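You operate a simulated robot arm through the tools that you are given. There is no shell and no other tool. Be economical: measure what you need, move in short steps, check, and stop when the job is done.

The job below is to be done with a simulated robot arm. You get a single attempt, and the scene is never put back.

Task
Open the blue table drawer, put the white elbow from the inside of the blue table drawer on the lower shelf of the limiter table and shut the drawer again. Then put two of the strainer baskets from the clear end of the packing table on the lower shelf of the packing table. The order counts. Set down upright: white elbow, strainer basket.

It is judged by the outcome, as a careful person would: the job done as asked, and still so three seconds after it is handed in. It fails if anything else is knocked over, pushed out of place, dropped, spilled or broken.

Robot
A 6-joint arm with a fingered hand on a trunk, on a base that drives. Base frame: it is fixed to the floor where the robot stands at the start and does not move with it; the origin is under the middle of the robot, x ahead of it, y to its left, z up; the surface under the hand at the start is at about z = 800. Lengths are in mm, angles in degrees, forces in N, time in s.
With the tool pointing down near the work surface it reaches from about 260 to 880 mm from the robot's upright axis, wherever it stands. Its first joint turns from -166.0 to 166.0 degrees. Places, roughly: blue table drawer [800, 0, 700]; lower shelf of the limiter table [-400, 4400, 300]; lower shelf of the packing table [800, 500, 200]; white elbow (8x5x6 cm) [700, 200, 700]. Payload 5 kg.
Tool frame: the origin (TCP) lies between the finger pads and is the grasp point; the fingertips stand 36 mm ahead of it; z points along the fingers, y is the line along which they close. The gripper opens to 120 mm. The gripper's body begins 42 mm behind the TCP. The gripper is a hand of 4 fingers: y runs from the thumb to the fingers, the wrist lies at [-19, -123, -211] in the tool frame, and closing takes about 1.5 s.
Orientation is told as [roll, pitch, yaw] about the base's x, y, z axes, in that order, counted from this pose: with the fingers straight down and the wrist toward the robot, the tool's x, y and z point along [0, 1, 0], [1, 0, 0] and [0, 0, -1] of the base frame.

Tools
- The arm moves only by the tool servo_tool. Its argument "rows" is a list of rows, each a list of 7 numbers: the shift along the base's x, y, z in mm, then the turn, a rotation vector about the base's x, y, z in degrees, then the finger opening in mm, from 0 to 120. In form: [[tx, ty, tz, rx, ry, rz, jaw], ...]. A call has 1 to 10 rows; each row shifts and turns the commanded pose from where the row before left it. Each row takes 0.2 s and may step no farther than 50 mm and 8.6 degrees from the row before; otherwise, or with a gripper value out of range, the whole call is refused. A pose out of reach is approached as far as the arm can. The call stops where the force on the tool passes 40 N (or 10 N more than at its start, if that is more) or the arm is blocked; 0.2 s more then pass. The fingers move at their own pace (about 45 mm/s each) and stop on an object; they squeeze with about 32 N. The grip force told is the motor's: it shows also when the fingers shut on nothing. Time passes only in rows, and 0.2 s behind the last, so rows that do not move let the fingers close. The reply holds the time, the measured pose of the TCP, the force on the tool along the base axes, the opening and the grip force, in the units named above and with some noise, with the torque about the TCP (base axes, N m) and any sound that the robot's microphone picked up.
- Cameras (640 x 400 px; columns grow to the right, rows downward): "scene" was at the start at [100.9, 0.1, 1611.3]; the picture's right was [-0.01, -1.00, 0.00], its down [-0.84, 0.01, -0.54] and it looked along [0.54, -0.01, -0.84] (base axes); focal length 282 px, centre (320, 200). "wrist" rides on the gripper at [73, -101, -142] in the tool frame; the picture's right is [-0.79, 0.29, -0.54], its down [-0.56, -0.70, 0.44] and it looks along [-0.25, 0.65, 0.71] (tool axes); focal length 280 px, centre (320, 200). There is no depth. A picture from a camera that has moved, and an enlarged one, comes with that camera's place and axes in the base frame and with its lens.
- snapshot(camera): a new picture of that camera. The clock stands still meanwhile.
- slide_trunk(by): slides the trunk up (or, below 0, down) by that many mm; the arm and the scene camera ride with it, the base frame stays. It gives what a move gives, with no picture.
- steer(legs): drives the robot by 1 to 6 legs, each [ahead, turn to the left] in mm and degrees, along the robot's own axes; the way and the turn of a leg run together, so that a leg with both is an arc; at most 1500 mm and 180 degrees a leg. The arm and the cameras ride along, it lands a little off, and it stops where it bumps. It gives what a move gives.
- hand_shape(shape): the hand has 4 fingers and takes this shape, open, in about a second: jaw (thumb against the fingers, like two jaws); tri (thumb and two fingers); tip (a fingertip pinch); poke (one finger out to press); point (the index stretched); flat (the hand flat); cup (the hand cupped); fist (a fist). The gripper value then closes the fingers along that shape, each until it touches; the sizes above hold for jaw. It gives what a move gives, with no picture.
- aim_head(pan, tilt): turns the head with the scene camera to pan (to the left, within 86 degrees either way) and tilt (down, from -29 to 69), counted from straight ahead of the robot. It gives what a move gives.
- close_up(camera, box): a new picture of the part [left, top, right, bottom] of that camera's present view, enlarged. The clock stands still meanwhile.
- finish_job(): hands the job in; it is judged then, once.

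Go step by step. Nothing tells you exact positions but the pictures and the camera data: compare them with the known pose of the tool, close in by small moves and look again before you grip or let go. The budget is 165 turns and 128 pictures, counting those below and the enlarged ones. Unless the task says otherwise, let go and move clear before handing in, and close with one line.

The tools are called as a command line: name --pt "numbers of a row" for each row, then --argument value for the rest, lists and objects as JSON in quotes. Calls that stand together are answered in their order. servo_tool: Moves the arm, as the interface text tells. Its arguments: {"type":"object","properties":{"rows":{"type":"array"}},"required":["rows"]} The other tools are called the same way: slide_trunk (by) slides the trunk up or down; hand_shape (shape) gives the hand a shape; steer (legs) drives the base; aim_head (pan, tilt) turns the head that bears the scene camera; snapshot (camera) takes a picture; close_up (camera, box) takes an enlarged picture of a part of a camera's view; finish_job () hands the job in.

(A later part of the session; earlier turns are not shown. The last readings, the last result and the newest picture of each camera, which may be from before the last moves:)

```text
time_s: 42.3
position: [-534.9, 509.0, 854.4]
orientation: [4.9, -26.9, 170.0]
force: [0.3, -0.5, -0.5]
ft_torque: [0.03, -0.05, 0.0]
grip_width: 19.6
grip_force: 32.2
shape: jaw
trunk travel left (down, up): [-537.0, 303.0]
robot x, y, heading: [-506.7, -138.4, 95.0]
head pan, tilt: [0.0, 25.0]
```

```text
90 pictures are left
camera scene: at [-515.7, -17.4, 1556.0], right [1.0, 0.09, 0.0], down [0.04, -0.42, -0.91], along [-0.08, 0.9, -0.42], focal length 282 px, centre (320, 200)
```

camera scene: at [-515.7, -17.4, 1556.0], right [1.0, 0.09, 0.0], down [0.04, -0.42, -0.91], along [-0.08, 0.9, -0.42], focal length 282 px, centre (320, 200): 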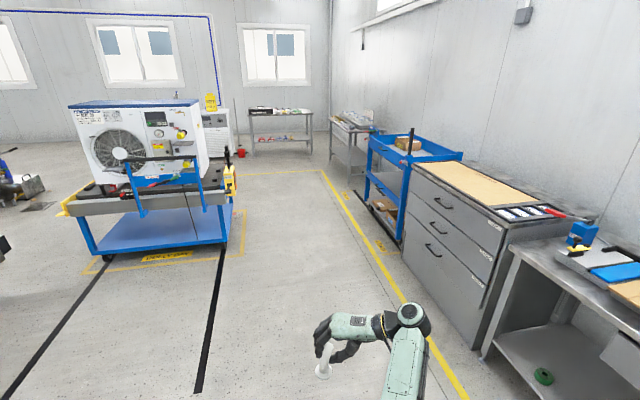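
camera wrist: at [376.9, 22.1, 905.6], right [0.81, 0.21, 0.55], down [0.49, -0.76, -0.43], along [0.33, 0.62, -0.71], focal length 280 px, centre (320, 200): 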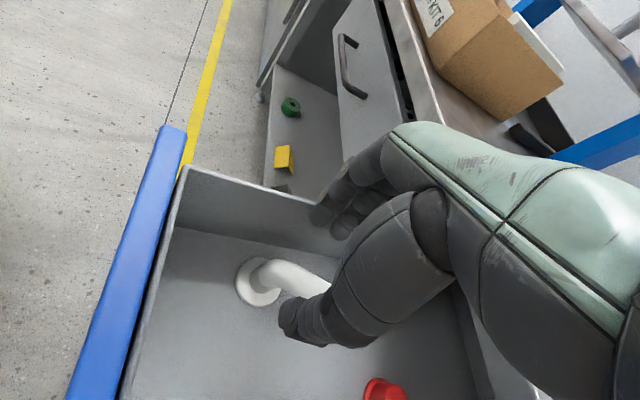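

The aisle is clear. I drive along it.

steer --legs '[[1400, 0], [0, 10.6], [1400, 0]]'

aim_head --pan -25 --tilt 30

snapshot --camera "scene"

```text
time_s: 58.0
position: [-1161.4, 3221.8, 855.4]
orientation: [5.0, -27.0, -179.2]
force: [-1.4, 0.3, -0.4]
ft_torque: [-0.01, -0.02, 0.0]
grip_width: 19.5
grip_force: 32.2
shape: jaw
trunk travel left (down, up): [-537.0, 303.0]
robot x, y, heading: [-1009.5, 2588.3, 105.8]
head pan, tilt: [0.0, 25.0]
```

```text
time_s: 58.9
position: [-1160.6, 3221.7, 854.4]
orientation: [5.1, -27.0, -179.1]
force: [0.3, 0.5, 0.1]
ft_torque: [-0.03, 0.03, -0.04]
grip_width: 19.4
grip_force: 31.7
shape: jaw
trunk travel left (down, up): [-537.0, 303.0]
robot x, y, heading: [-1011.2, 2592.7, 105.8]
head pan, tilt: [-25.0, 30.0]
```

```text
89 pictures are left
camera scene: at [-1004.0, 2709.5, 1548.1], right [0.99, -0.16, 0.0], down [-0.08, -0.49, -0.87], along [0.14, 0.85, -0.5], focal length 282 px, centre (320, 200)
```

scene: 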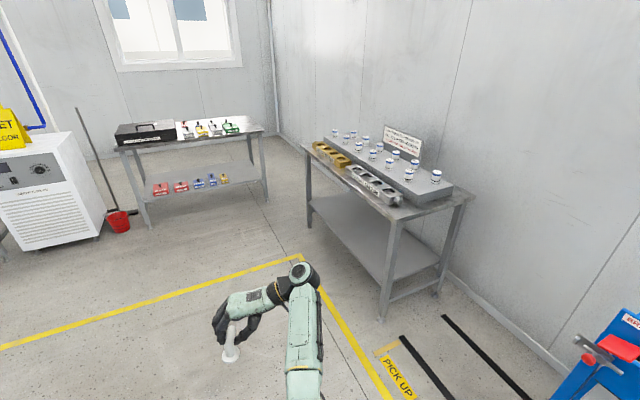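

close_up --camera "scene" --box '[300, 110, 480, 220]'

close_up --camera "scene" --box '[100, 100, 280, 210]'

```text
3.56 times, centred on (390, 165) of scene
camera zoom: at [-1004.0, 2709.5, 1548.1], right [0.99, -0.16, 0.0], down [-0.08, -0.49, -0.87], along [0.14, 0.85, -0.5], focal length 1004 px, centre (71, 324)
```

zoom: 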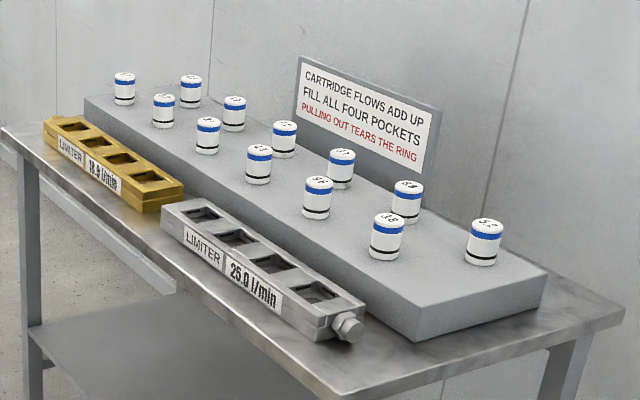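

```text
3.56 times, centred on (190, 155) of scene
camera zoom: at [-1004.0, 2709.5, 1548.1], right [0.99, -0.16, 0.0], down [-0.08, -0.49, -0.87], along [0.14, 0.85, -0.5], focal length 1004 px, centre (782, 360)
```

zoom: 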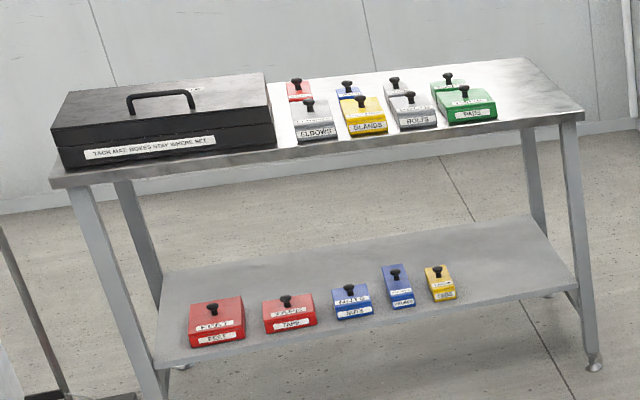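

Limiter table confirmed by its "LIMITER" labels; its lower shelf is empty, front edge along u≈590. I drive alongside it and turn to face it.

steer --legs '[[1450, 0], [0, -90]]'

aim_head --pan 0 --tilt 45

snapshot --camera "scene"

```text
time_s: 71.6
position: [-799.2, 4157.0, 855.3]
orientation: [5.1, -26.9, 90.1]
force: [-0.8, -0.8, 0.4]
ft_torque: [0.02, 0.04, -0.02]
grip_width: 19.5
grip_force: 31.9
shape: jaw
trunk travel left (down, up): [-537.0, 303.0]
robot x, y, heading: [-1429.4, 4012.5, 15.1]
head pan, tilt: [-25.0, 30.0]
```

```text
time_s: 72.5
position: [-799.5, 4157.1, 854.0]
orientation: [5.0, -26.9, 90.1]
force: [0.6, -0.7, -0.9]
ft_torque: [0.02, -0.01, 0.0]
grip_width: 19.4
grip_force: 31.9
shape: jaw
trunk travel left (down, up): [-537.0, 303.0]
robot x, y, heading: [-1430.4, 4012.3, 15.0]
head pan, tilt: [0.0, 45.0]
```

```text
86 pictures are left
camera scene: at [-1323.7, 4044.2, 1525.5], right [0.26, -0.97, 0.0], down [-0.68, -0.18, -0.71], along [0.68, 0.18, -0.71], focal length 282 px, centre (320, 200)
```

scene: 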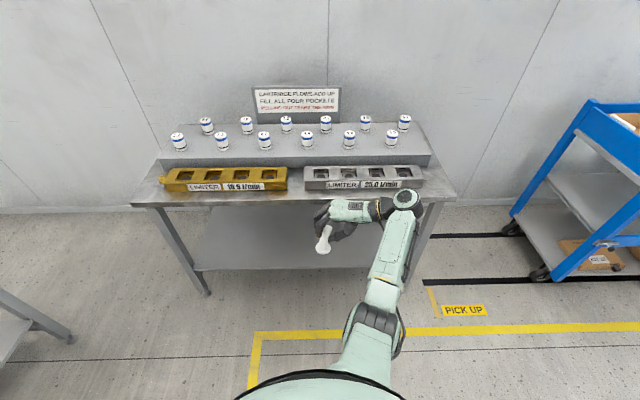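

The shelf is empty below. I lower the trunk to bring the elbow to shelf height while still in front of the table, then look.

slide_trunk --by -470

snapshot --camera "scene"

snapshot --camera "wrist"

```text
refused: -470 is not a number from -400 to 400
```

```text
85 pictures are left
camera scene: at [-1323.7, 4044.2, 1525.5], right [0.26, -0.97, 0.0], down [-0.68, -0.18, -0.71], along [0.68, 0.18, -0.71], focal length 282 px, centre (320, 200)
```

scene: 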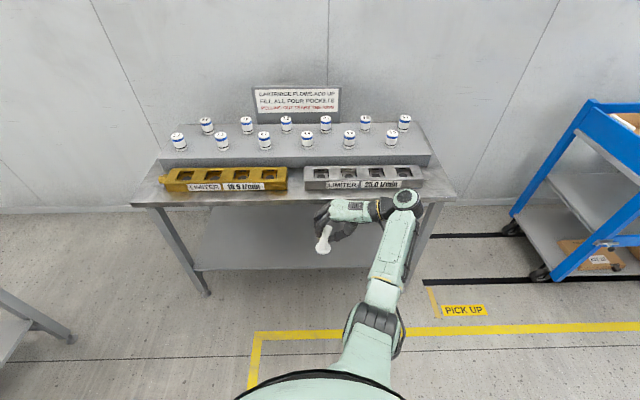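

```text
84 pictures are left
camera wrist: at [-858.4, 3999.9, 940.2], right [0.83, 0.04, 0.55], down [0.52, -0.4, -0.75], along [0.19, 0.91, -0.36], focal length 280 px, centre (320, 200)
```

wrist: 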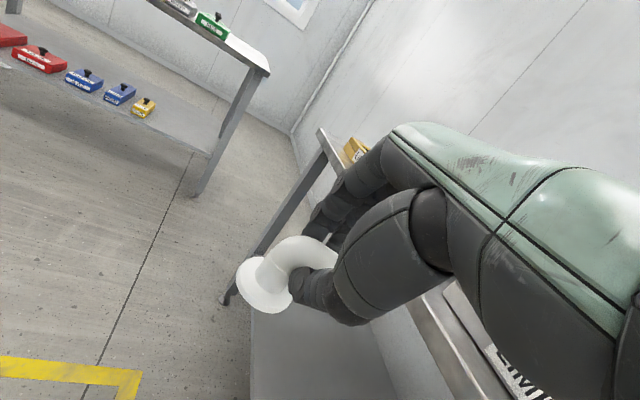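

slide_trunk --by -400

snapshot --camera "scene"

snapshot --camera "wrist"

```text
time_s: 76.3
position: [-798.6, 4157.2, 454.9]
orientation: [5.0, -27.0, 90.1]
force: [0.3, 0.3, 0.9]
ft_torque: [0.0, 0.01, 0.0]
grip_width: 19.6
grip_force: 32.6
shape: jaw
trunk travel left (down, up): [-137.0, 703.0]
robot x, y, heading: [-1427.1, 4016.4, 15.2]
head pan, tilt: [0.0, 45.0]
```

```text
83 pictures are left
camera scene: at [-1323.9, 4044.4, 1125.5], right [0.26, -0.97, 0.0], down [-0.68, -0.18, -0.71], along [0.68, 0.18, -0.71], focal length 282 px, centre (320, 200)
```

scene: 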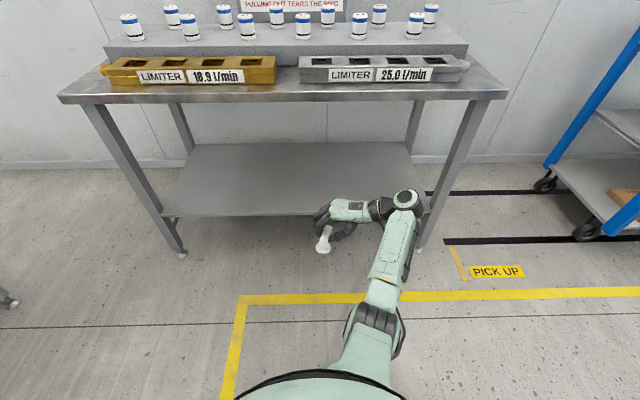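

```text
82 pictures are left
camera wrist: at [-858.5, 3999.9, 540.2], right [0.83, 0.04, 0.55], down [0.52, -0.4, -0.75], along [0.19, 0.91, -0.36], focal length 280 px, centre (320, 200)
```

wrist: 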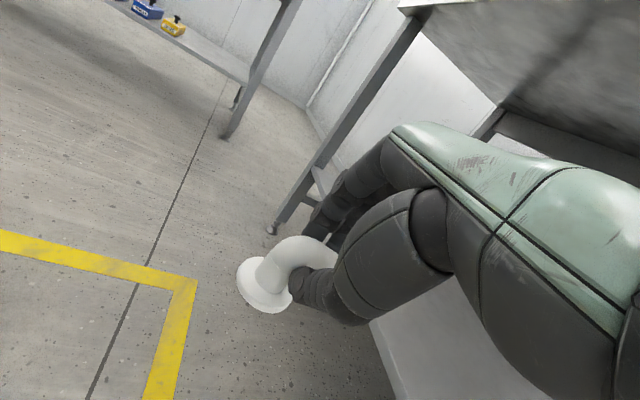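

Two views put the shelf at z≈290–300 with its front edge about 760 mm ahead of the camera. Elbow hangs at z≈406, clear; I drive ahead 250 mm under the tabletop.

steer --legs '[[250, 0]]'

snapshot --camera "scene"

snapshot --camera "wrist"

```text
time_s: 78.2
position: [-563.8, 4220.9, 453.6]
orientation: [5.1, -26.9, 90.2]
force: [0.1, 0.3, -1.0]
ft_torque: [0.03, 0.0, 0.0]
grip_width: 19.5
grip_force: 32.0
shape: jaw
trunk travel left (down, up): [-137.0, 703.0]
robot x, y, heading: [-1195.7, 4076.4, 15.3]
head pan, tilt: [0.0, 45.0]
```

```text
81 pictures are left
camera scene: at [-1089.1, 4108.1, 1125.4], right [0.26, -0.96, 0.0], down [-0.68, -0.19, -0.71], along [0.68, 0.19, -0.71], focal length 282 px, centre (320, 200)
```

scene: 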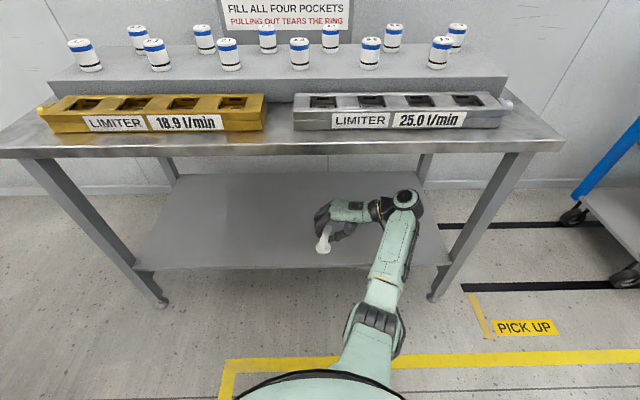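

```text
80 pictures are left
camera wrist: at [-623.8, 4064.6, 539.9], right [0.83, 0.05, 0.55], down [0.52, -0.4, -0.75], along [0.18, 0.92, -0.36], focal length 280 px, centre (320, 200)
```

wrist: 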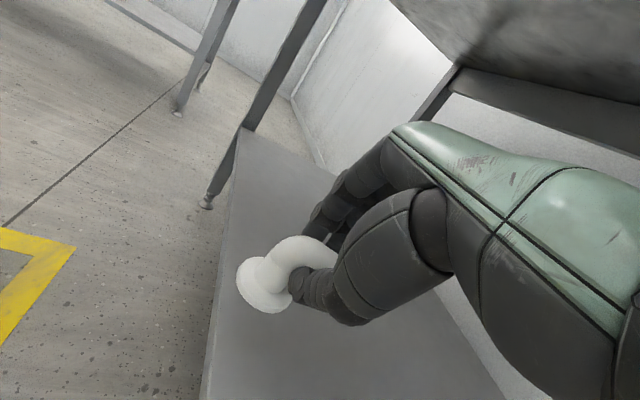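

The elbow's base is just over the shelf's front edge. I reach 100 mm further in, then lower partway.

servo_tool --pt "24 7 0 0 0 0 0" --pt "24 7 0 0 0 0 0" --pt "24 7 -10 0 0 0 0" --pt "24 6 -20 0 0 0 0" --pt "0 0 -20 0 0 0 0" --pt "0 0 -20 0 0 0 0"

snapshot --camera "wrist"

close_up --camera "scene" --box '[240, 160, 400, 280]'

```text
time_s: 79.6
position: [-491.2, 4247.4, 389.8]
orientation: [5.0, -26.9, 90.2]
force: [-0.9, 0.4, -0.7]
ft_torque: [0.03, 0.02, 0.01]
grip_width: 19.2
grip_force: 31.5
shape: jaw
out of reach, approached as far as the arm can: row 4, 5, 6
trunk travel left (down, up): [-137.0, 703.0]
robot x, y, heading: [-1196.9, 4081.2, 15.4]
head pan, tilt: [0.0, 45.0]
```

```text
79 pictures are left
camera wrist: at [-549.7, 4090.5, 476.2], right [0.83, 0.05, 0.55], down [0.52, -0.4, -0.75], along [0.18, 0.92, -0.36], focal length 280 px, centre (320, 200)
```

wrist: 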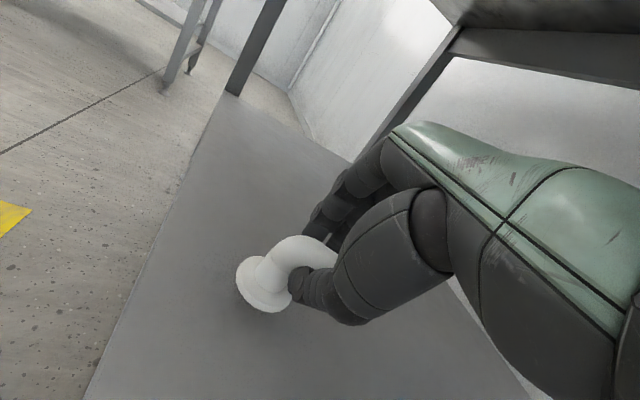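

```text
3.33 times, centred on (320, 220) of scene
camera zoom: at [-1088.7, 4108.1, 1125.4], right [0.26, -0.96, 0.0], down [-0.68, -0.19, -0.71], along [0.68, 0.19, -0.71], focal length 941 px, centre (320, 133)
```

zoom: 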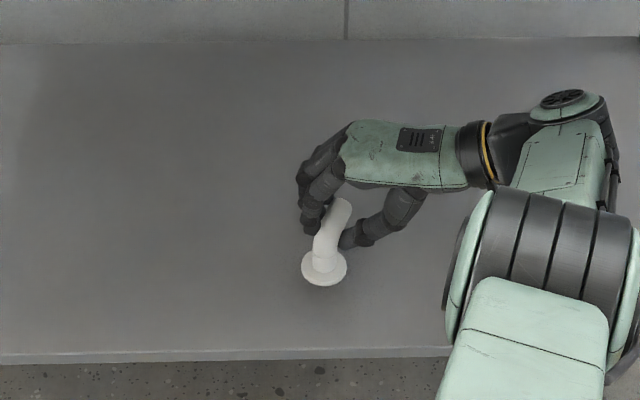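

Elbow base is ~75 mm inside the shelf. I lower by the trunk in small steps, watching the force.

slide_trunk --by -32

close_up --camera "wrist" --box '[200, 220, 360, 340]'

```text
time_s: 80.4
position: [-490.8, 4247.0, 363.7]
orientation: [4.6, -27.0, 90.4]
force: [1.0, -0.6, 24.7]
ft_torque: [0.34, -0.1, 0.07]
grip_width: 21.6
grip_force: 31.8
shape: jaw
trunk travel left (down, up): [-105.0, 735.0]
robot x, y, heading: [-1197.3, 4079.9, 15.1]
head pan, tilt: [0.0, 45.0]
```

```text
3.33 times, centred on (280, 280) of wrist
camera zoom: at [-549.5, 4090.3, 448.6], right [0.83, 0.04, 0.56], down [0.52, -0.4, -0.75], along [0.19, 0.92, -0.35], focal length 935 px, centre (453, -67)
```

zoom: 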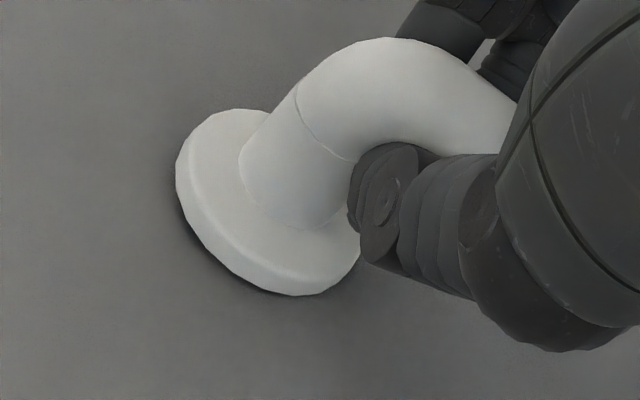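

It has touched down (force 25 N). I ease up slightly and open the hand a little.

slide_trunk --by 3

servo_tool --pt "0 0 0 0 0 0 26" --pt "0 0 0 0 0 0 34" --pt "0 0 0 0 0 0 42" --pt "0 0 0 0 0 0 42"

close_up --camera "wrist" --box '[200, 220, 360, 340]'

close_up --camera "scene" --box '[240, 160, 400, 280]'

```text
time_s: 80.9
position: [-490.6, 4247.6, 363.1]
orientation: [4.9, -27.0, 90.2]
force: [2.0, -1.3, 19.3]
ft_torque: [0.3, -0.14, 0.04]
grip_width: 21.6
grip_force: 31.6
shape: jaw
trunk travel left (down, up): [-108.0, 732.0]
robot x, y, heading: [-1200.9, 4078.3, 15.2]
head pan, tilt: [0.0, 45.0]
```

```text
time_s: 81.9
position: [-491.1, 4247.7, 361.1]
orientation: [5.1, -26.8, 90.2]
force: [-0.5, 0.5, 0.0]
ft_torque: [-0.01, -0.01, 0.0]
grip_width: 41.5
grip_force: 0.0
shape: jaw
trunk travel left (down, up): [-108.0, 732.0]
robot x, y, heading: [-1194.5, 4077.0, 15.1]
head pan, tilt: [0.0, 45.0]
```

```text
3.33 times, centred on (280, 280) of wrist
camera zoom: at [-550.2, 4090.5, 447.3], right [0.83, 0.05, 0.55], down [0.52, -0.4, -0.75], along [0.18, 0.92, -0.36], focal length 935 px, centre (453, -67)
```

zoom: 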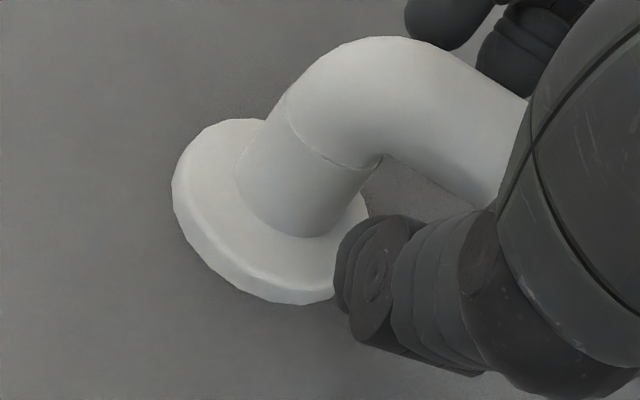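

```text
3.33 times, centred on (320, 220) of scene
camera zoom: at [-1089.3, 4108.1, 1096.4], right [0.26, -0.96, 0.0], down [-0.68, -0.19, -0.71], along [0.68, 0.19, -0.71], focal length 941 px, centre (320, 133)
```

zoom: 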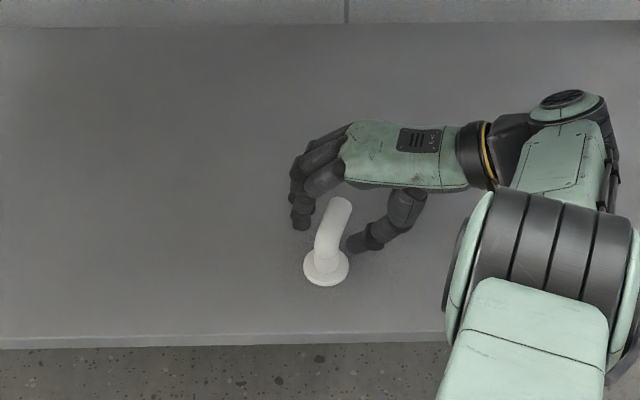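

The elbow stands upright on the shelf. I open wider and lift straight up, then check.

servo_tool --pt "0 0 0 0 0 0 60" --pt "0 0 0 0 0 0 85" --pt "0 0 0 0 0 0 105" --pt "0 0 0 0 0 0 105"

slide_trunk --by 100

snapshot --camera "scene"

```text
time_s: 82.9
position: [-490.0, 4247.2, 362.2]
orientation: [5.1, -27.0, 90.1]
force: [0.2, 0.1, 2.8]
ft_torque: [-0.12, 0.02, 0.0]
grip_width: 104.7
grip_force: 0.0
shape: jaw
trunk travel left (down, up): [-108.0, 732.0]
robot x, y, heading: [-1199.2, 4080.8, 15.1]
head pan, tilt: [0.0, 45.0]
```

```text
time_s: 84.2
position: [-491.2, 4247.6, 461.7]
orientation: [5.0, -26.9, 90.3]
force: [-0.2, 0.1, -0.2]
ft_torque: [0.0, 0.0, 0.04]
grip_width: 104.9
grip_force: 0.1
shape: jaw
trunk travel left (down, up): [-208.0, 632.0]
robot x, y, heading: [-1196.9, 4074.9, 15.1]
head pan, tilt: [0.0, 45.0]
```

```text
74 pictures are left
camera scene: at [-1089.1, 4108.1, 1196.4], right [0.26, -0.96, 0.0], down [-0.68, -0.19, -0.71], along [0.68, 0.19, -0.71], focal length 282 px, centre (320, 200)
```

scene: 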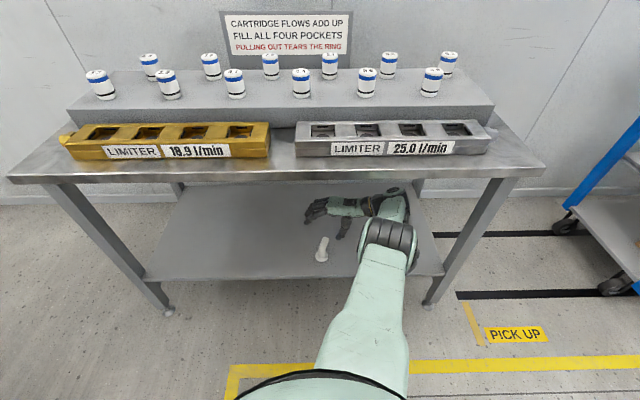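

slide_trunk --by 25

steer --legs '[[-330, 0]]'

snapshot --camera "scene"

```text
time_s: 85.0
position: [-490.6, 4247.2, 486.3]
orientation: [5.2, -27.1, 90.2]
force: [0.9, 0.1, -0.3]
ft_torque: [0.01, -0.02, 0.0]
grip_width: 104.9
grip_force: 0.0
shape: jaw
trunk travel left (down, up): [-233.0, 607.0]
robot x, y, heading: [-1195.0, 4079.8, 15.3]
head pan, tilt: [0.0, 45.0]
```

```text
time_s: 87.3
position: [-813.9, 4164.3, 486.6]
orientation: [5.0, -27.1, 90.6]
force: [0.7, -0.2, 0.4]
ft_torque: [-0.01, -0.01, -0.03]
grip_width: 104.6
grip_force: 0.0
shape: jaw
trunk travel left (down, up): [-233.0, 607.0]
robot x, y, heading: [-1519.9, 3989.7, 15.6]
head pan, tilt: [0.0, 45.0]
```

```text
73 pictures are left
camera scene: at [-1411.4, 4020.1, 1221.5], right [0.27, -0.96, 0.0], down [-0.68, -0.19, -0.71], along [0.68, 0.19, -0.71], focal length 282 px, centre (320, 200)
```

scene: 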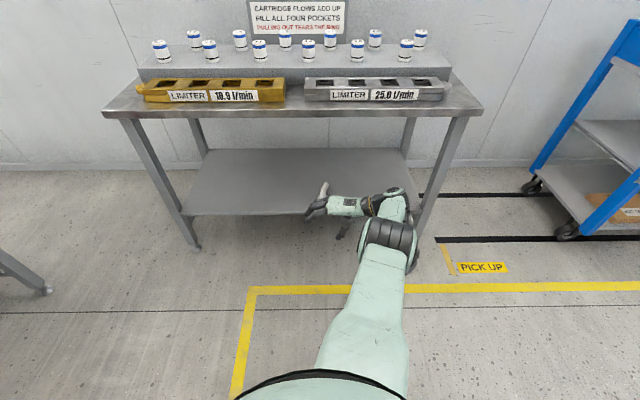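

close_up --camera "scene" --box '[270, 150, 400, 250]'

snapshot --camera "wrist"

```text
4.00 times, centred on (335, 200) of scene
camera zoom: at [-1411.4, 4020.1, 1221.5], right [0.27, -0.96, 0.0], down [-0.68, -0.19, -0.71], along [0.68, 0.19, -0.71], focal length 1129 px, centre (260, 200)
```

zoom: 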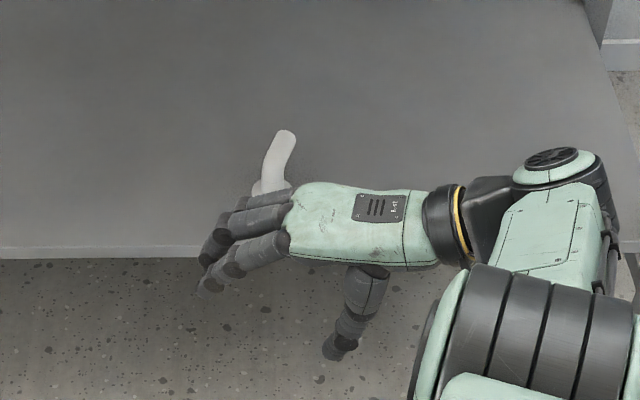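

```text
71 pictures are left
camera wrist: at [-871.6, 4007.5, 572.9], right [0.83, 0.05, 0.55], down [0.52, -0.4, -0.75], along [0.18, 0.92, -0.36], focal length 280 px, centre (320, 200)
```

wrist: 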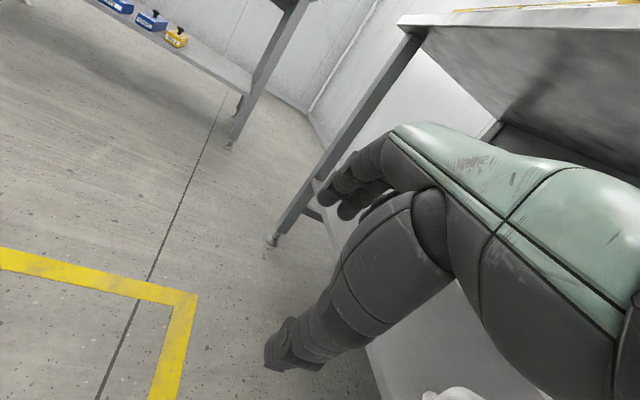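

The elbow stands on the shelf and the hand is clear. I fold the arm back into a forward-pointing pose for travel and for pushing the drawer.

slide_trunk --by 150

servo_tool --pt "-14 -4 0 -8.2 -2.3 0 60" --pt "-14 -4 0 -8.2 -2.3 0 60" --pt "-14 -4 0 -8.2 -2.3 0 60" --pt "-14 -4 0 0 0 -7.8 60" --pt "-14 -4 0 0 0 -7.8 60" --pt "-14 -4 0 0 0 -7.8 60" --pt "-14 -4 0 0 0 -7.8 60" --pt "-14 -4 0 0 0 -7.8 60" --pt "-14 -4 0 0 0 -7.8 60" --pt "-14 -4 0 0 0 -7.8 60"

servo_tool --pt "-14 -4 0 0 0 -7.8 60" --pt "-14 -4 0 2.284 -8.18 0 40" --pt "-14 -4 0 2.284 -8.18 0 40" --pt "-14 -4 0 2.284 -8.18 0 40" --pt "-14 -4 0 2.284 -8.18 0 40" --pt "-14 -4 0 2.284 -8.18 0 20" --pt "-14 -4 0 2.284 -8.18 0 20" --pt "-14 -4 0 2.284 -8.18 0 20" --pt "-14 -4 0 2.284 -8.18 0 0" --pt "-14 -4 0 2.284 -8.18 0 0"

snapshot --camera "scene"

```text
time_s: 89.1
position: [-814.3, 4164.4, 636.3]
orientation: [5.1, -27.0, 90.7]
force: [0.1, -1.5, 0.7]
ft_torque: [0.01, 0.01, 0.01]
grip_width: 104.6
grip_force: 0.1
shape: jaw
trunk travel left (down, up): [-383.0, 457.0]
robot x, y, heading: [-1523.8, 3991.2, 16.1]
head pan, tilt: [0.0, 45.0]
```

```text
time_s: 91.3
position: [-705.3, 4125.8, 512.8]
orientation: [-1.3, -2.1, 37.8]
force: [0.6, -0.4, 0.5]
ft_torque: [0.01, 0.03, 0.01]
grip_width: 60.5
grip_force: 0.1
shape: jaw
out of reach, approached as far as the arm can: row 1, 2, 3, 4, 5, 6, 7, 8, 9, 10
trunk travel left (down, up): [-383.0, 457.0]
robot x, y, heading: [-1520.2, 3986.3, 15.7]
head pan, tilt: [0.0, 45.0]
```

```text
time_s: 93.5
position: [-833.8, 4072.0, 548.8]
orientation: [-51.8, -71.8, 68.2]
force: [-0.5, 0.1, -0.1]
ft_torque: [0.0, 0.04, 0.0]
grip_width: 0.2
grip_force: 21.6
shape: jaw
out of reach, approached as far as the arm can: row 1, 2, 3, 4, 7, 8, 9, 10
trunk travel left (down, up): [-383.0, 457.0]
robot x, y, heading: [-1519.4, 3988.2, 15.9]
head pan, tilt: [0.0, 45.0]
```

```text
70 pictures are left
camera scene: at [-1411.5, 4020.1, 1371.6], right [0.27, -0.96, 0.0], down [-0.68, -0.19, -0.71], along [0.68, 0.19, -0.71], focal length 282 px, centre (320, 200)
```

scene: 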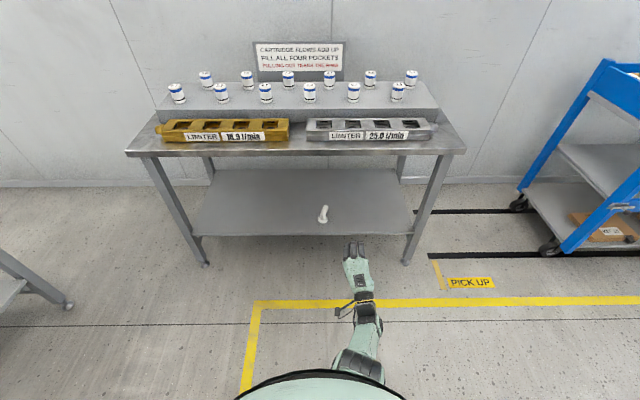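

servo_tool --pt "0 0 20 0 0 0 0" --pt "0 0 20 0 0 0 0"

```text
time_s: 94.1
position: [-831.9, 4069.6, 589.3]
orientation: [-51.8, -71.7, 68.1]
force: [-0.9, 0.0, 0.3]
ft_torque: [0.01, 0.02, 0.0]
grip_width: 0.1
grip_force: 32.0
shape: jaw
trunk travel left (down, up): [-383.0, 457.0]
robot x, y, heading: [-1519.7, 3987.9, 15.6]
head pan, tilt: [0.0, 45.0]
```

servo_tool --pt "-34 -9 12 0 0 0 0" --pt "-34 -9 12 0 0 0 0" --pt "-34 -9 12 0 0 0 0" --pt "-34 -9 12 0 0 0 0" --pt "-34 -9 12 0 0 0 0" --pt "-34 -9 12 0 0 0 0" --pt "-34 -9 12 0 0 0 0"

steer --legs '[[0, -88]]'

aim_head --pan 0 --tilt 25

snapshot --camera "scene"

```text
time_s: 95.7
position: [-1062.1, 3999.2, 671.8]
orientation: [-52.0, -71.5, 68.3]
force: [0.4, 0.1, -0.5]
ft_torque: [-0.01, -0.02, -0.04]
grip_width: 0.0
grip_force: 32.0
shape: jaw
trunk travel left (down, up): [-383.0, 457.0]
robot x, y, heading: [-1523.8, 3989.1, 15.8]
head pan, tilt: [0.0, 45.0]
```

```text
time_s: 100.5
position: [-1485.5, 3534.4, 672.0]
orientation: [-52.1, -71.4, -18.9]
force: [0.6, 0.1, -0.7]
ft_torque: [0.01, -0.01, -0.02]
grip_width: 0.1
grip_force: 31.9
shape: jaw
trunk travel left (down, up): [-383.0, 457.0]
robot x, y, heading: [-1516.5, 3985.4, -71.8]
head pan, tilt: [0.0, 45.0]
```

```text
time_s: 101.3
position: [-1485.2, 3532.9, 671.7]
orientation: [-52.6, -71.2, -18.6]
force: [-0.7, 0.2, 0.2]
ft_torque: [-0.01, 0.01, 0.01]
grip_width: 0.2
grip_force: 31.7
shape: jaw
trunk travel left (down, up): [-383.0, 457.0]
robot x, y, heading: [-1518.2, 3987.6, -71.4]
head pan, tilt: [0.0, 25.0]
```

```text
69 pictures are left
camera scene: at [-1478.0, 3862.4, 1400.8], right [-0.95, -0.32, 0.0], down [-0.13, 0.41, -0.9], along [0.29, -0.86, -0.43], focal length 282 px, centre (320, 200)
```

scene: 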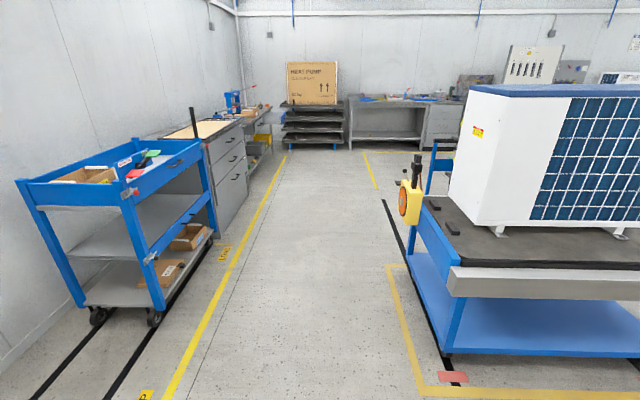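

Lane is clear. I drive back toward the packing table.

steer --legs '[[0, -1.5], [1400, 0], [1400, 0], [1100, 0]]'

steer --legs '[[0, 88]]'

aim_head --pan -10 --tilt 45

snapshot --camera "scene"

```text
time_s: 122.4
position: [-497.9, -225.7, 672.8]
orientation: [-53.0, -71.3, -22.2]
force: [-0.4, 0.4, 1.2]
ft_torque: [0.03, -0.02, 0.01]
grip_width: 0.0
grip_force: 32.3
shape: jaw
trunk travel left (down, up): [-383.0, 457.0]
robot x, y, heading: [-501.2, 226.7, -75.6]
head pan, tilt: [0.0, 25.0]
```

```text
time_s: 127.2
position: [-43.8, 209.9, 673.5]
orientation: [-53.3, -71.3, 65.2]
force: [0.8, 0.1, -0.2]
ft_torque: [-0.02, 0.02, 0.0]
grip_width: 0.0
grip_force: 32.5
shape: jaw
trunk travel left (down, up): [-383.0, 457.0]
robot x, y, heading: [-498.6, 232.8, 11.3]
head pan, tilt: [0.0, 25.0]
```

```text
time_s: 128.0
position: [-43.8, 209.3, 675.2]
orientation: [-53.7, -71.3, 65.3]
force: [-0.2, -0.3, -0.3]
ft_torque: [-0.03, 0.01, -0.01]
grip_width: 0.0
grip_force: 31.3
shape: jaw
trunk travel left (down, up): [-383.0, 457.0]
robot x, y, heading: [-500.5, 237.0, 11.6]
head pan, tilt: [-10.0, 45.0]
```

```text
68 pictures are left
camera scene: at [-379.1, 243.5, 1370.7], right [0.02, -1.0, 0.0], down [-0.71, -0.02, -0.7], along [0.7, 0.02, -0.71], focal length 282 px, centre (320, 200)
```

scene: 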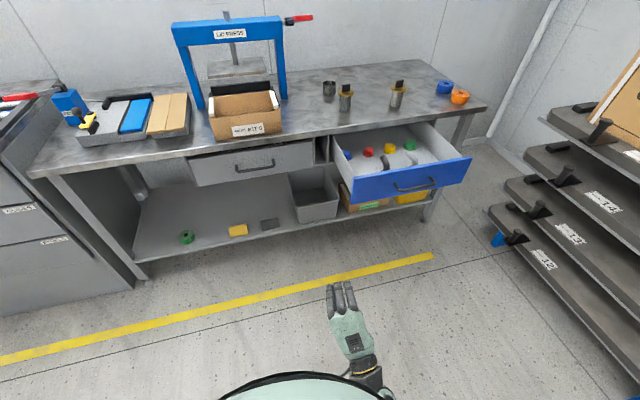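

The drawer is still open as left; robot is 360 mm too far left. I shift sideways with a turn–drive–turn, staying back from the drawer.

steer --legs '[[0, -64.6], [430, 0], [0, 68.6]]'

snapshot --camera "scene"

```text
time_s: 137.8
position: [229.1, -59.0, 673.6]
orientation: [-53.6, -71.4, 74.7]
force: [0.3, 0.3, 0.8]
ft_torque: [0.0, -0.04, 0.01]
grip_width: 0.0
grip_force: 32.2
shape: jaw
trunk travel left (down, up): [-383.0, 457.0]
robot x, y, heading: [-226.2, -108.2, 20.6]
head pan, tilt: [-10.0, 45.0]
```

```text
67 pictures are left
camera scene: at [-107.1, -79.9, 1370.6], right [0.19, -0.98, 0.0], down [-0.7, -0.13, -0.7], along [0.69, 0.13, -0.71], focal length 282 px, centre (320, 200)
```

scene: 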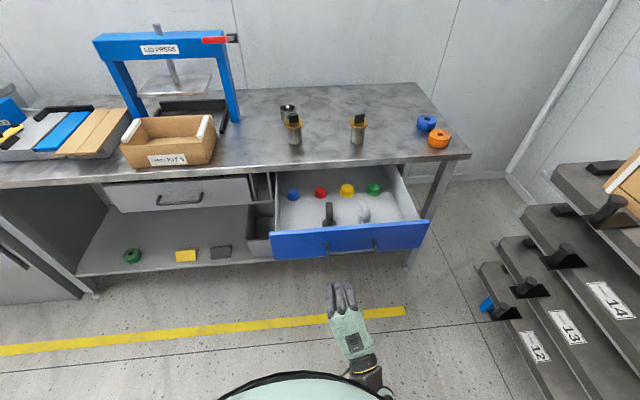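

steer --legs '[[0, -5]]'

servo_tool --pt "10 2 36 0 0 0 0" --pt "20 4 36 0 0 0 0" --pt "25 7 0 0 0 0 0"

close_up --camera "scene" --box '[240, 180, 460, 320]'

```text
time_s: 138.8
position: [232.0, -97.1, 674.9]
orientation: [-53.8, -71.3, 69.9]
force: [-0.4, -0.4, 0.2]
ft_torque: [0.01, -0.01, -0.03]
grip_width: 0.1
grip_force: 32.5
shape: jaw
trunk travel left (down, up): [-383.0, 457.0]
robot x, y, heading: [-225.0, -112.4, 15.7]
head pan, tilt: [-10.0, 45.0]
```

```text
time_s: 139.6
position: [284.4, -82.1, 746.0]
orientation: [-54.4, -71.3, 70.5]
force: [-0.4, 0.7, 0.1]
ft_torque: [0.05, 0.0, -0.01]
grip_width: 0.0
grip_force: 32.0
shape: jaw
trunk travel left (down, up): [-383.0, 457.0]
robot x, y, heading: [-226.5, -111.6, 15.7]
head pan, tilt: [-10.0, 45.0]
```

```text
2.86 times, centred on (350, 250) of scene
camera zoom: at [-111.1, -90.3, 1369.6], right [0.1, -0.99, 0.0], down [-0.71, -0.07, -0.71], along [0.7, 0.07, -0.71], focal length 807 px, centre (234, 57)
```

zoom: 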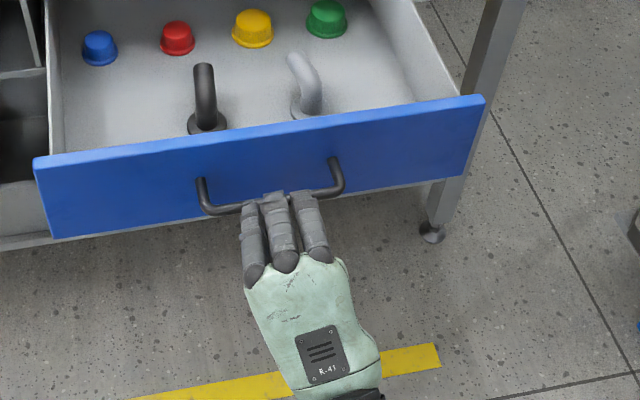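

servo_tool --pt "20 4 0 0 0 0 0" --pt "19 4 0 0 0 0 0" --pt "19 4 0 0 0 0 0" --pt "15 4 0 0 0 0 0"

close_up --camera "scene" --box '[240, 160, 460, 300]'

```text
time_s: 140.6
position: [357.6, -69.6, 747.6]
orientation: [-54.7, -71.6, 70.8]
force: [-0.1, 0.1, -0.1]
ft_torque: [0.0, 0.05, 0.04]
grip_width: 0.0
grip_force: 31.8
shape: jaw
trunk travel left (down, up): [-383.0, 457.0]
robot x, y, heading: [-224.4, -109.1, 15.7]
head pan, tilt: [-10.0, 45.0]
```

```text
2.86 times, centred on (350, 230) of scene
camera zoom: at [-114.2, -93.1, 1371.5], right [0.1, -0.99, 0.0], down [-0.7, -0.07, -0.71], along [0.7, 0.07, -0.71], focal length 807 px, centre (234, 114)
```

zoom: 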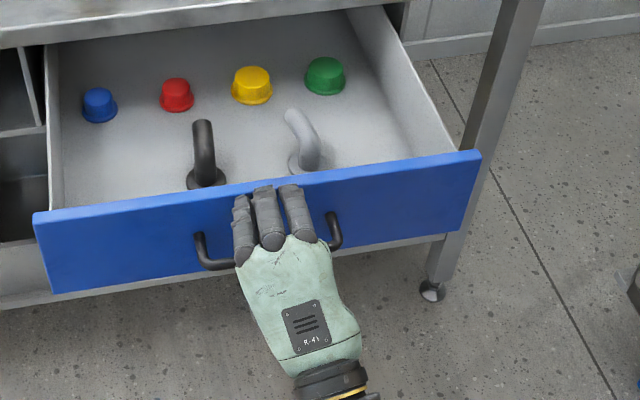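

Fingertips are almost at the front panel, above the bar. I lower a touch and push gently.

servo_tool --pt "0 0 -10 0 0 0 0" --pt "12 3 0 0 0 0 0" --pt "15 4 0 0 0 0 0" --pt "19 5 0 0 0 0 0" --pt "19 5 0 0 0 0 0"

close_up --camera "scene" --box '[240, 140, 460, 280]'

```text
time_s: 141.8
position: [420.3, -53.4, 738.6]
orientation: [-54.8, -71.5, 70.8]
force: [0.1, -0.1, -0.9]
ft_torque: [-0.01, 0.02, -0.01]
grip_width: 0.0
grip_force: 32.1
shape: jaw
trunk travel left (down, up): [-383.0, 457.0]
robot x, y, heading: [-224.6, -111.9, 15.8]
head pan, tilt: [-10.0, 45.0]
```

```text
2.86 times, centred on (350, 210) of scene
camera zoom: at [-113.7, -93.0, 1371.4], right [0.1, -0.99, 0.0], down [-0.7, -0.07, -0.71], along [0.7, 0.07, -0.71], focal length 807 px, centre (234, 171)
```

zoom: 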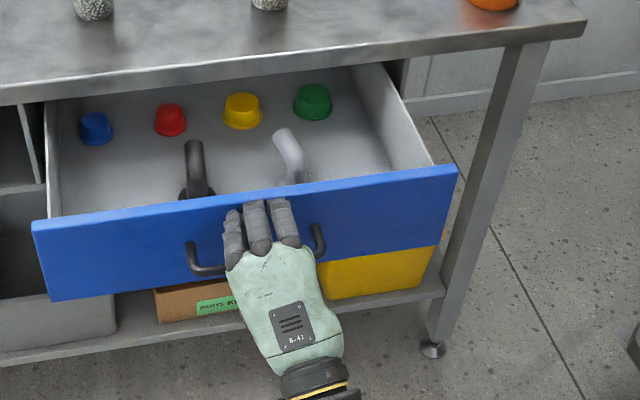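

The drawer is sliding in. Pushing on.

servo_tool --pt "19 5 0 0 0 0 0" --pt "19 5 0 0 0 0 0" --pt "19 5 0 0 0 0 0" --pt "19 5 0 0 0 0 0" --pt "19 5 0 0 0 0 0" --pt "19 5 0 0 0 0 0" --pt "19 5 0 0 0 0 0"

close_up --camera "scene" --box '[240, 120, 460, 260]'

```text
time_s: 143.3
position: [555.3, -19.0, 735.6]
orientation: [-54.6, -71.5, 70.5]
force: [-0.5, 0.7, -0.1]
ft_torque: [-0.01, -0.02, 0.03]
grip_width: 0.0
grip_force: 31.7
shape: jaw
trunk travel left (down, up): [-383.0, 457.0]
robot x, y, heading: [-221.7, -108.7, 15.7]
head pan, tilt: [-10.0, 45.0]
```

```text
2.86 times, centred on (350, 190) of scene
camera zoom: at [-113.6, -93.0, 1371.4], right [0.1, -0.99, 0.0], down [-0.7, -0.07, -0.71], along [0.7, 0.07, -0.71], focal length 807 px, centre (234, 229)
```

zoom: 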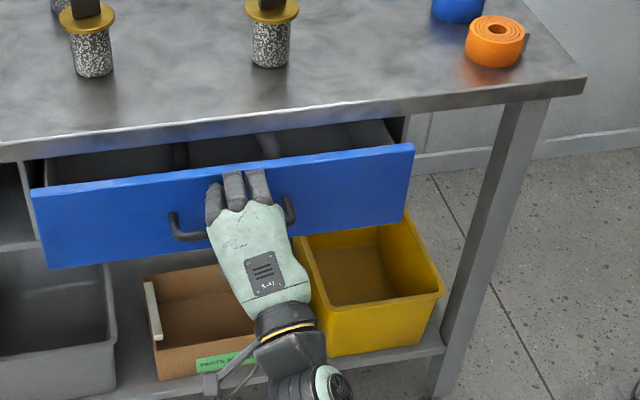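

servo_tool --pt "14 4 0 0 0 0 0" --pt "14 4 0 0 0 0 0" --pt "14 4 0 0 0 0 0" --pt "10 3 0 0 0 0 0" --pt "5 1 0 0 0 0 0"

close_up --camera "scene" --box '[240, 120, 460, 260]'

```text
time_s: 144.3
position: [596.0, -4.5, 743.5]
orientation: [-56.2, -72.0, 72.4]
force: [-19.9, -3.5, 5.6]
ft_torque: [0.11, -0.18, 0.18]
grip_width: 0.0
grip_force: 31.9
shape: jaw
trunk travel left (down, up): [-383.0, 457.0]
robot x, y, heading: [-222.4, -108.4, 15.8]
head pan, tilt: [-10.0, 45.0]
stopped in row 4: the force on the tool passed its limit at 43 N (the readings are from after the stop); the commanded pose is now the measured one
```

```text
2.86 times, centred on (350, 190) of scene
camera zoom: at [-116.0, -93.5, 1371.7], right [0.1, -0.99, 0.0], down [-0.7, -0.07, -0.71], along [0.7, 0.07, -0.71], focal length 807 px, centre (234, 229)
```

zoom: 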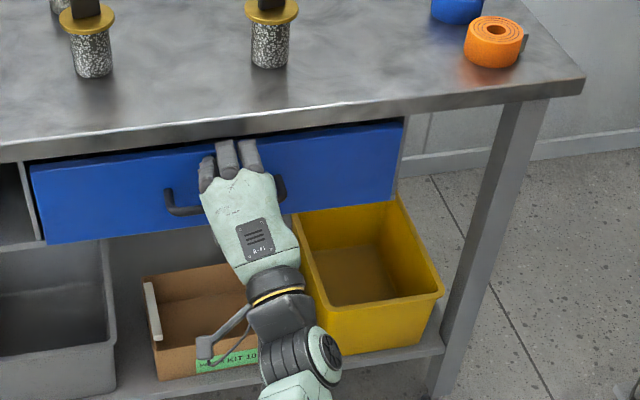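

The push met a stop. I back off and check whether the drawer is fully shut.

servo_tool --pt "-14 -4 0 0 0 0 0" --pt "-24 -7 0 0 0 0 0" --pt "-24 -7 0 0 0 0 0" --pt "-34 -9 0 0 0 0 0" --pt "-34 -9 -20 0 0 0 0" --pt "-24 -7 -20 0 0 0 0"

close_up --camera "scene" --box '[240, 120, 440, 240]'

```text
time_s: 145.7
position: [445.6, -49.2, 700.6]
orientation: [-55.2, -71.8, 71.5]
force: [-0.3, -0.1, 0.4]
ft_torque: [-0.04, 0.0, 0.01]
grip_width: 0.2
grip_force: 32.4
shape: jaw
trunk travel left (down, up): [-383.0, 457.0]
robot x, y, heading: [-227.9, -112.3, 15.7]
head pan, tilt: [-10.0, 45.0]
```

```text
3.20 times, centred on (340, 180) of scene
camera zoom: at [-114.4, -93.1, 1371.5], right [0.1, -0.99, 0.0], down [-0.7, -0.07, -0.71], along [0.7, 0.07, -0.71], focal length 904 px, centre (256, 264)
```

zoom: 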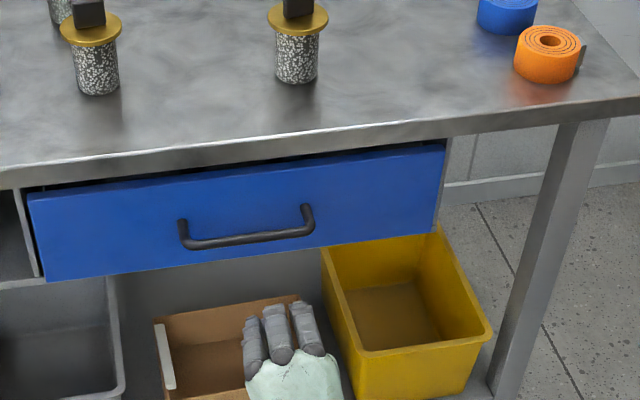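

The bar is back at its original spot, so the drawer is shut. Next the baskets: A near (712,167), B near (757,-53) on the table. I raise the trunk and point the hand down again.

slide_trunk --by 290

servo_tool --pt "0 0 0 -2.31 8.26 0 30" --pt "0 0 0 -2.31 8.26 0 30" --pt "0 0 0 -2.31 8.26 0 60" --pt "0 0 0 -2.31 8.26 0 60" --pt "0 0 0 -2.31 8.26 0 90" --pt "0 0 0 -2.31 8.26 0 90" --pt "0 0 0 -2.31 8.26 0 110" --pt "0 0 0 -2.31 8.26 0 110" --pt "0 0 0 -2.31 8.26 0 110"

servo_tool --pt "0 0 0 0 0 -7.5 110" --pt "0 0 0 0 0 -7.5 110" --pt "0 0 0 0 0 0 110"

```text
time_s: 148.6
position: [445.7, -48.8, 990.3]
orientation: [-55.4, -71.6, 71.5]
force: [0.1, 0.1, 1.0]
ft_torque: [-0.01, 0.01, 0.0]
grip_width: 0.0
grip_force: 31.6
shape: jaw
trunk travel left (down, up): [-673.0, 167.0]
robot x, y, heading: [-224.6, -110.7, 15.8]
head pan, tilt: [-10.0, 45.0]
```

```text
time_s: 150.6
position: [445.6, -50.1, 988.8]
orientation: [-1.4, -2.2, 30.6]
force: [1.0, 0.0, 0.4]
ft_torque: [-0.01, -0.04, -0.01]
grip_width: 110.0
grip_force: 0.1
shape: jaw
trunk travel left (down, up): [-673.0, 167.0]
robot x, y, heading: [-226.6, -108.8, 15.6]
head pan, tilt: [-10.0, 45.0]
```

```text
time_s: 151.4
position: [445.4, -50.0, 989.7]
orientation: [-1.4, -2.3, 15.6]
force: [-0.3, -0.5, 0.4]
ft_torque: [0.02, 0.01, -0.02]
grip_width: 109.8
grip_force: 0.1
shape: jaw
trunk travel left (down, up): [-673.0, 167.0]
robot x, y, heading: [-224.2, -111.4, 15.8]
head pan, tilt: [-10.0, 45.0]
```

steer --legs '[[220, 0]]'

servo_tool --pt "0 0 0 1 2.3 0 110"

aim_head --pan 0 --tilt 50

snapshot --camera "scene"

snapshot --camera "wrist"

```text
time_s: 153.2
position: [664.3, 7.3, 990.9]
orientation: [-1.3, -2.3, 15.2]
force: [-0.4, -0.4, 0.7]
ft_torque: [0.01, -0.08, 0.03]
grip_width: 109.7
grip_force: 0.1
shape: jaw
trunk travel left (down, up): [-673.0, 167.0]
robot x, y, heading: [-7.1, -50.5, 15.1]
head pan, tilt: [-10.0, 45.0]
```

```text
time_s: 153.6
position: [662.0, 7.9, 991.5]
orientation: [0.1, -0.3, 15.3]
force: [0.4, 0.0, 0.2]
ft_torque: [-0.02, -0.02, -0.04]
grip_width: 110.0
grip_force: 0.0
shape: jaw
trunk travel left (down, up): [-673.0, 167.0]
robot x, y, heading: [-5.5, -48.2, 15.4]
head pan, tilt: [-10.0, 45.0]
```

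```text
time_s: 154.3
position: [663.8, 8.0, 989.4]
orientation: [0.2, -0.3, 15.3]
force: [0.2, 0.0, 0.5]
ft_torque: [-0.02, 0.04, -0.03]
grip_width: 109.9
grip_force: 0.1
shape: jaw
trunk travel left (down, up): [-673.0, 167.0]
robot x, y, heading: [-7.4, -48.7, 15.2]
head pan, tilt: [0.0, 50.0]
```

```text
60 pictures are left
camera scene: at [97.4, -20.1, 1654.6], right [0.27, -0.96, 0.0], down [-0.74, -0.2, -0.64], along [0.62, 0.17, -0.77], focal length 282 px, centre (320, 200)
```

scene: 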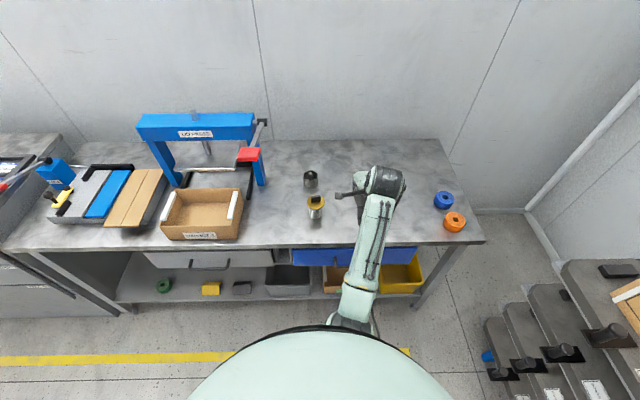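

```text
59 pictures are left
camera wrist: at [546.2, 51.4, 1131.3], right [0.48, -0.69, 0.54], down [-0.53, -0.72, -0.45], along [0.7, -0.07, -0.71], focal length 280 px, centre (320, 200)
```

wrist: 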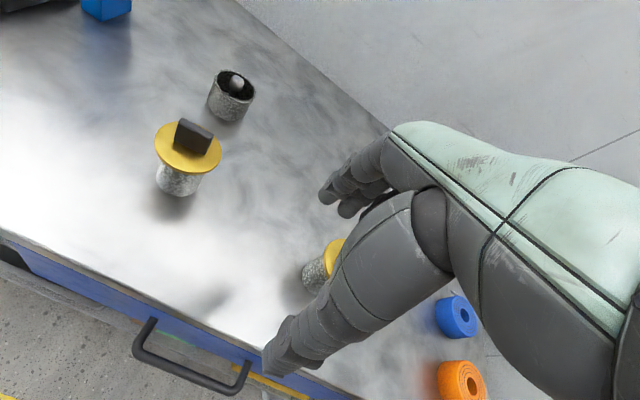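

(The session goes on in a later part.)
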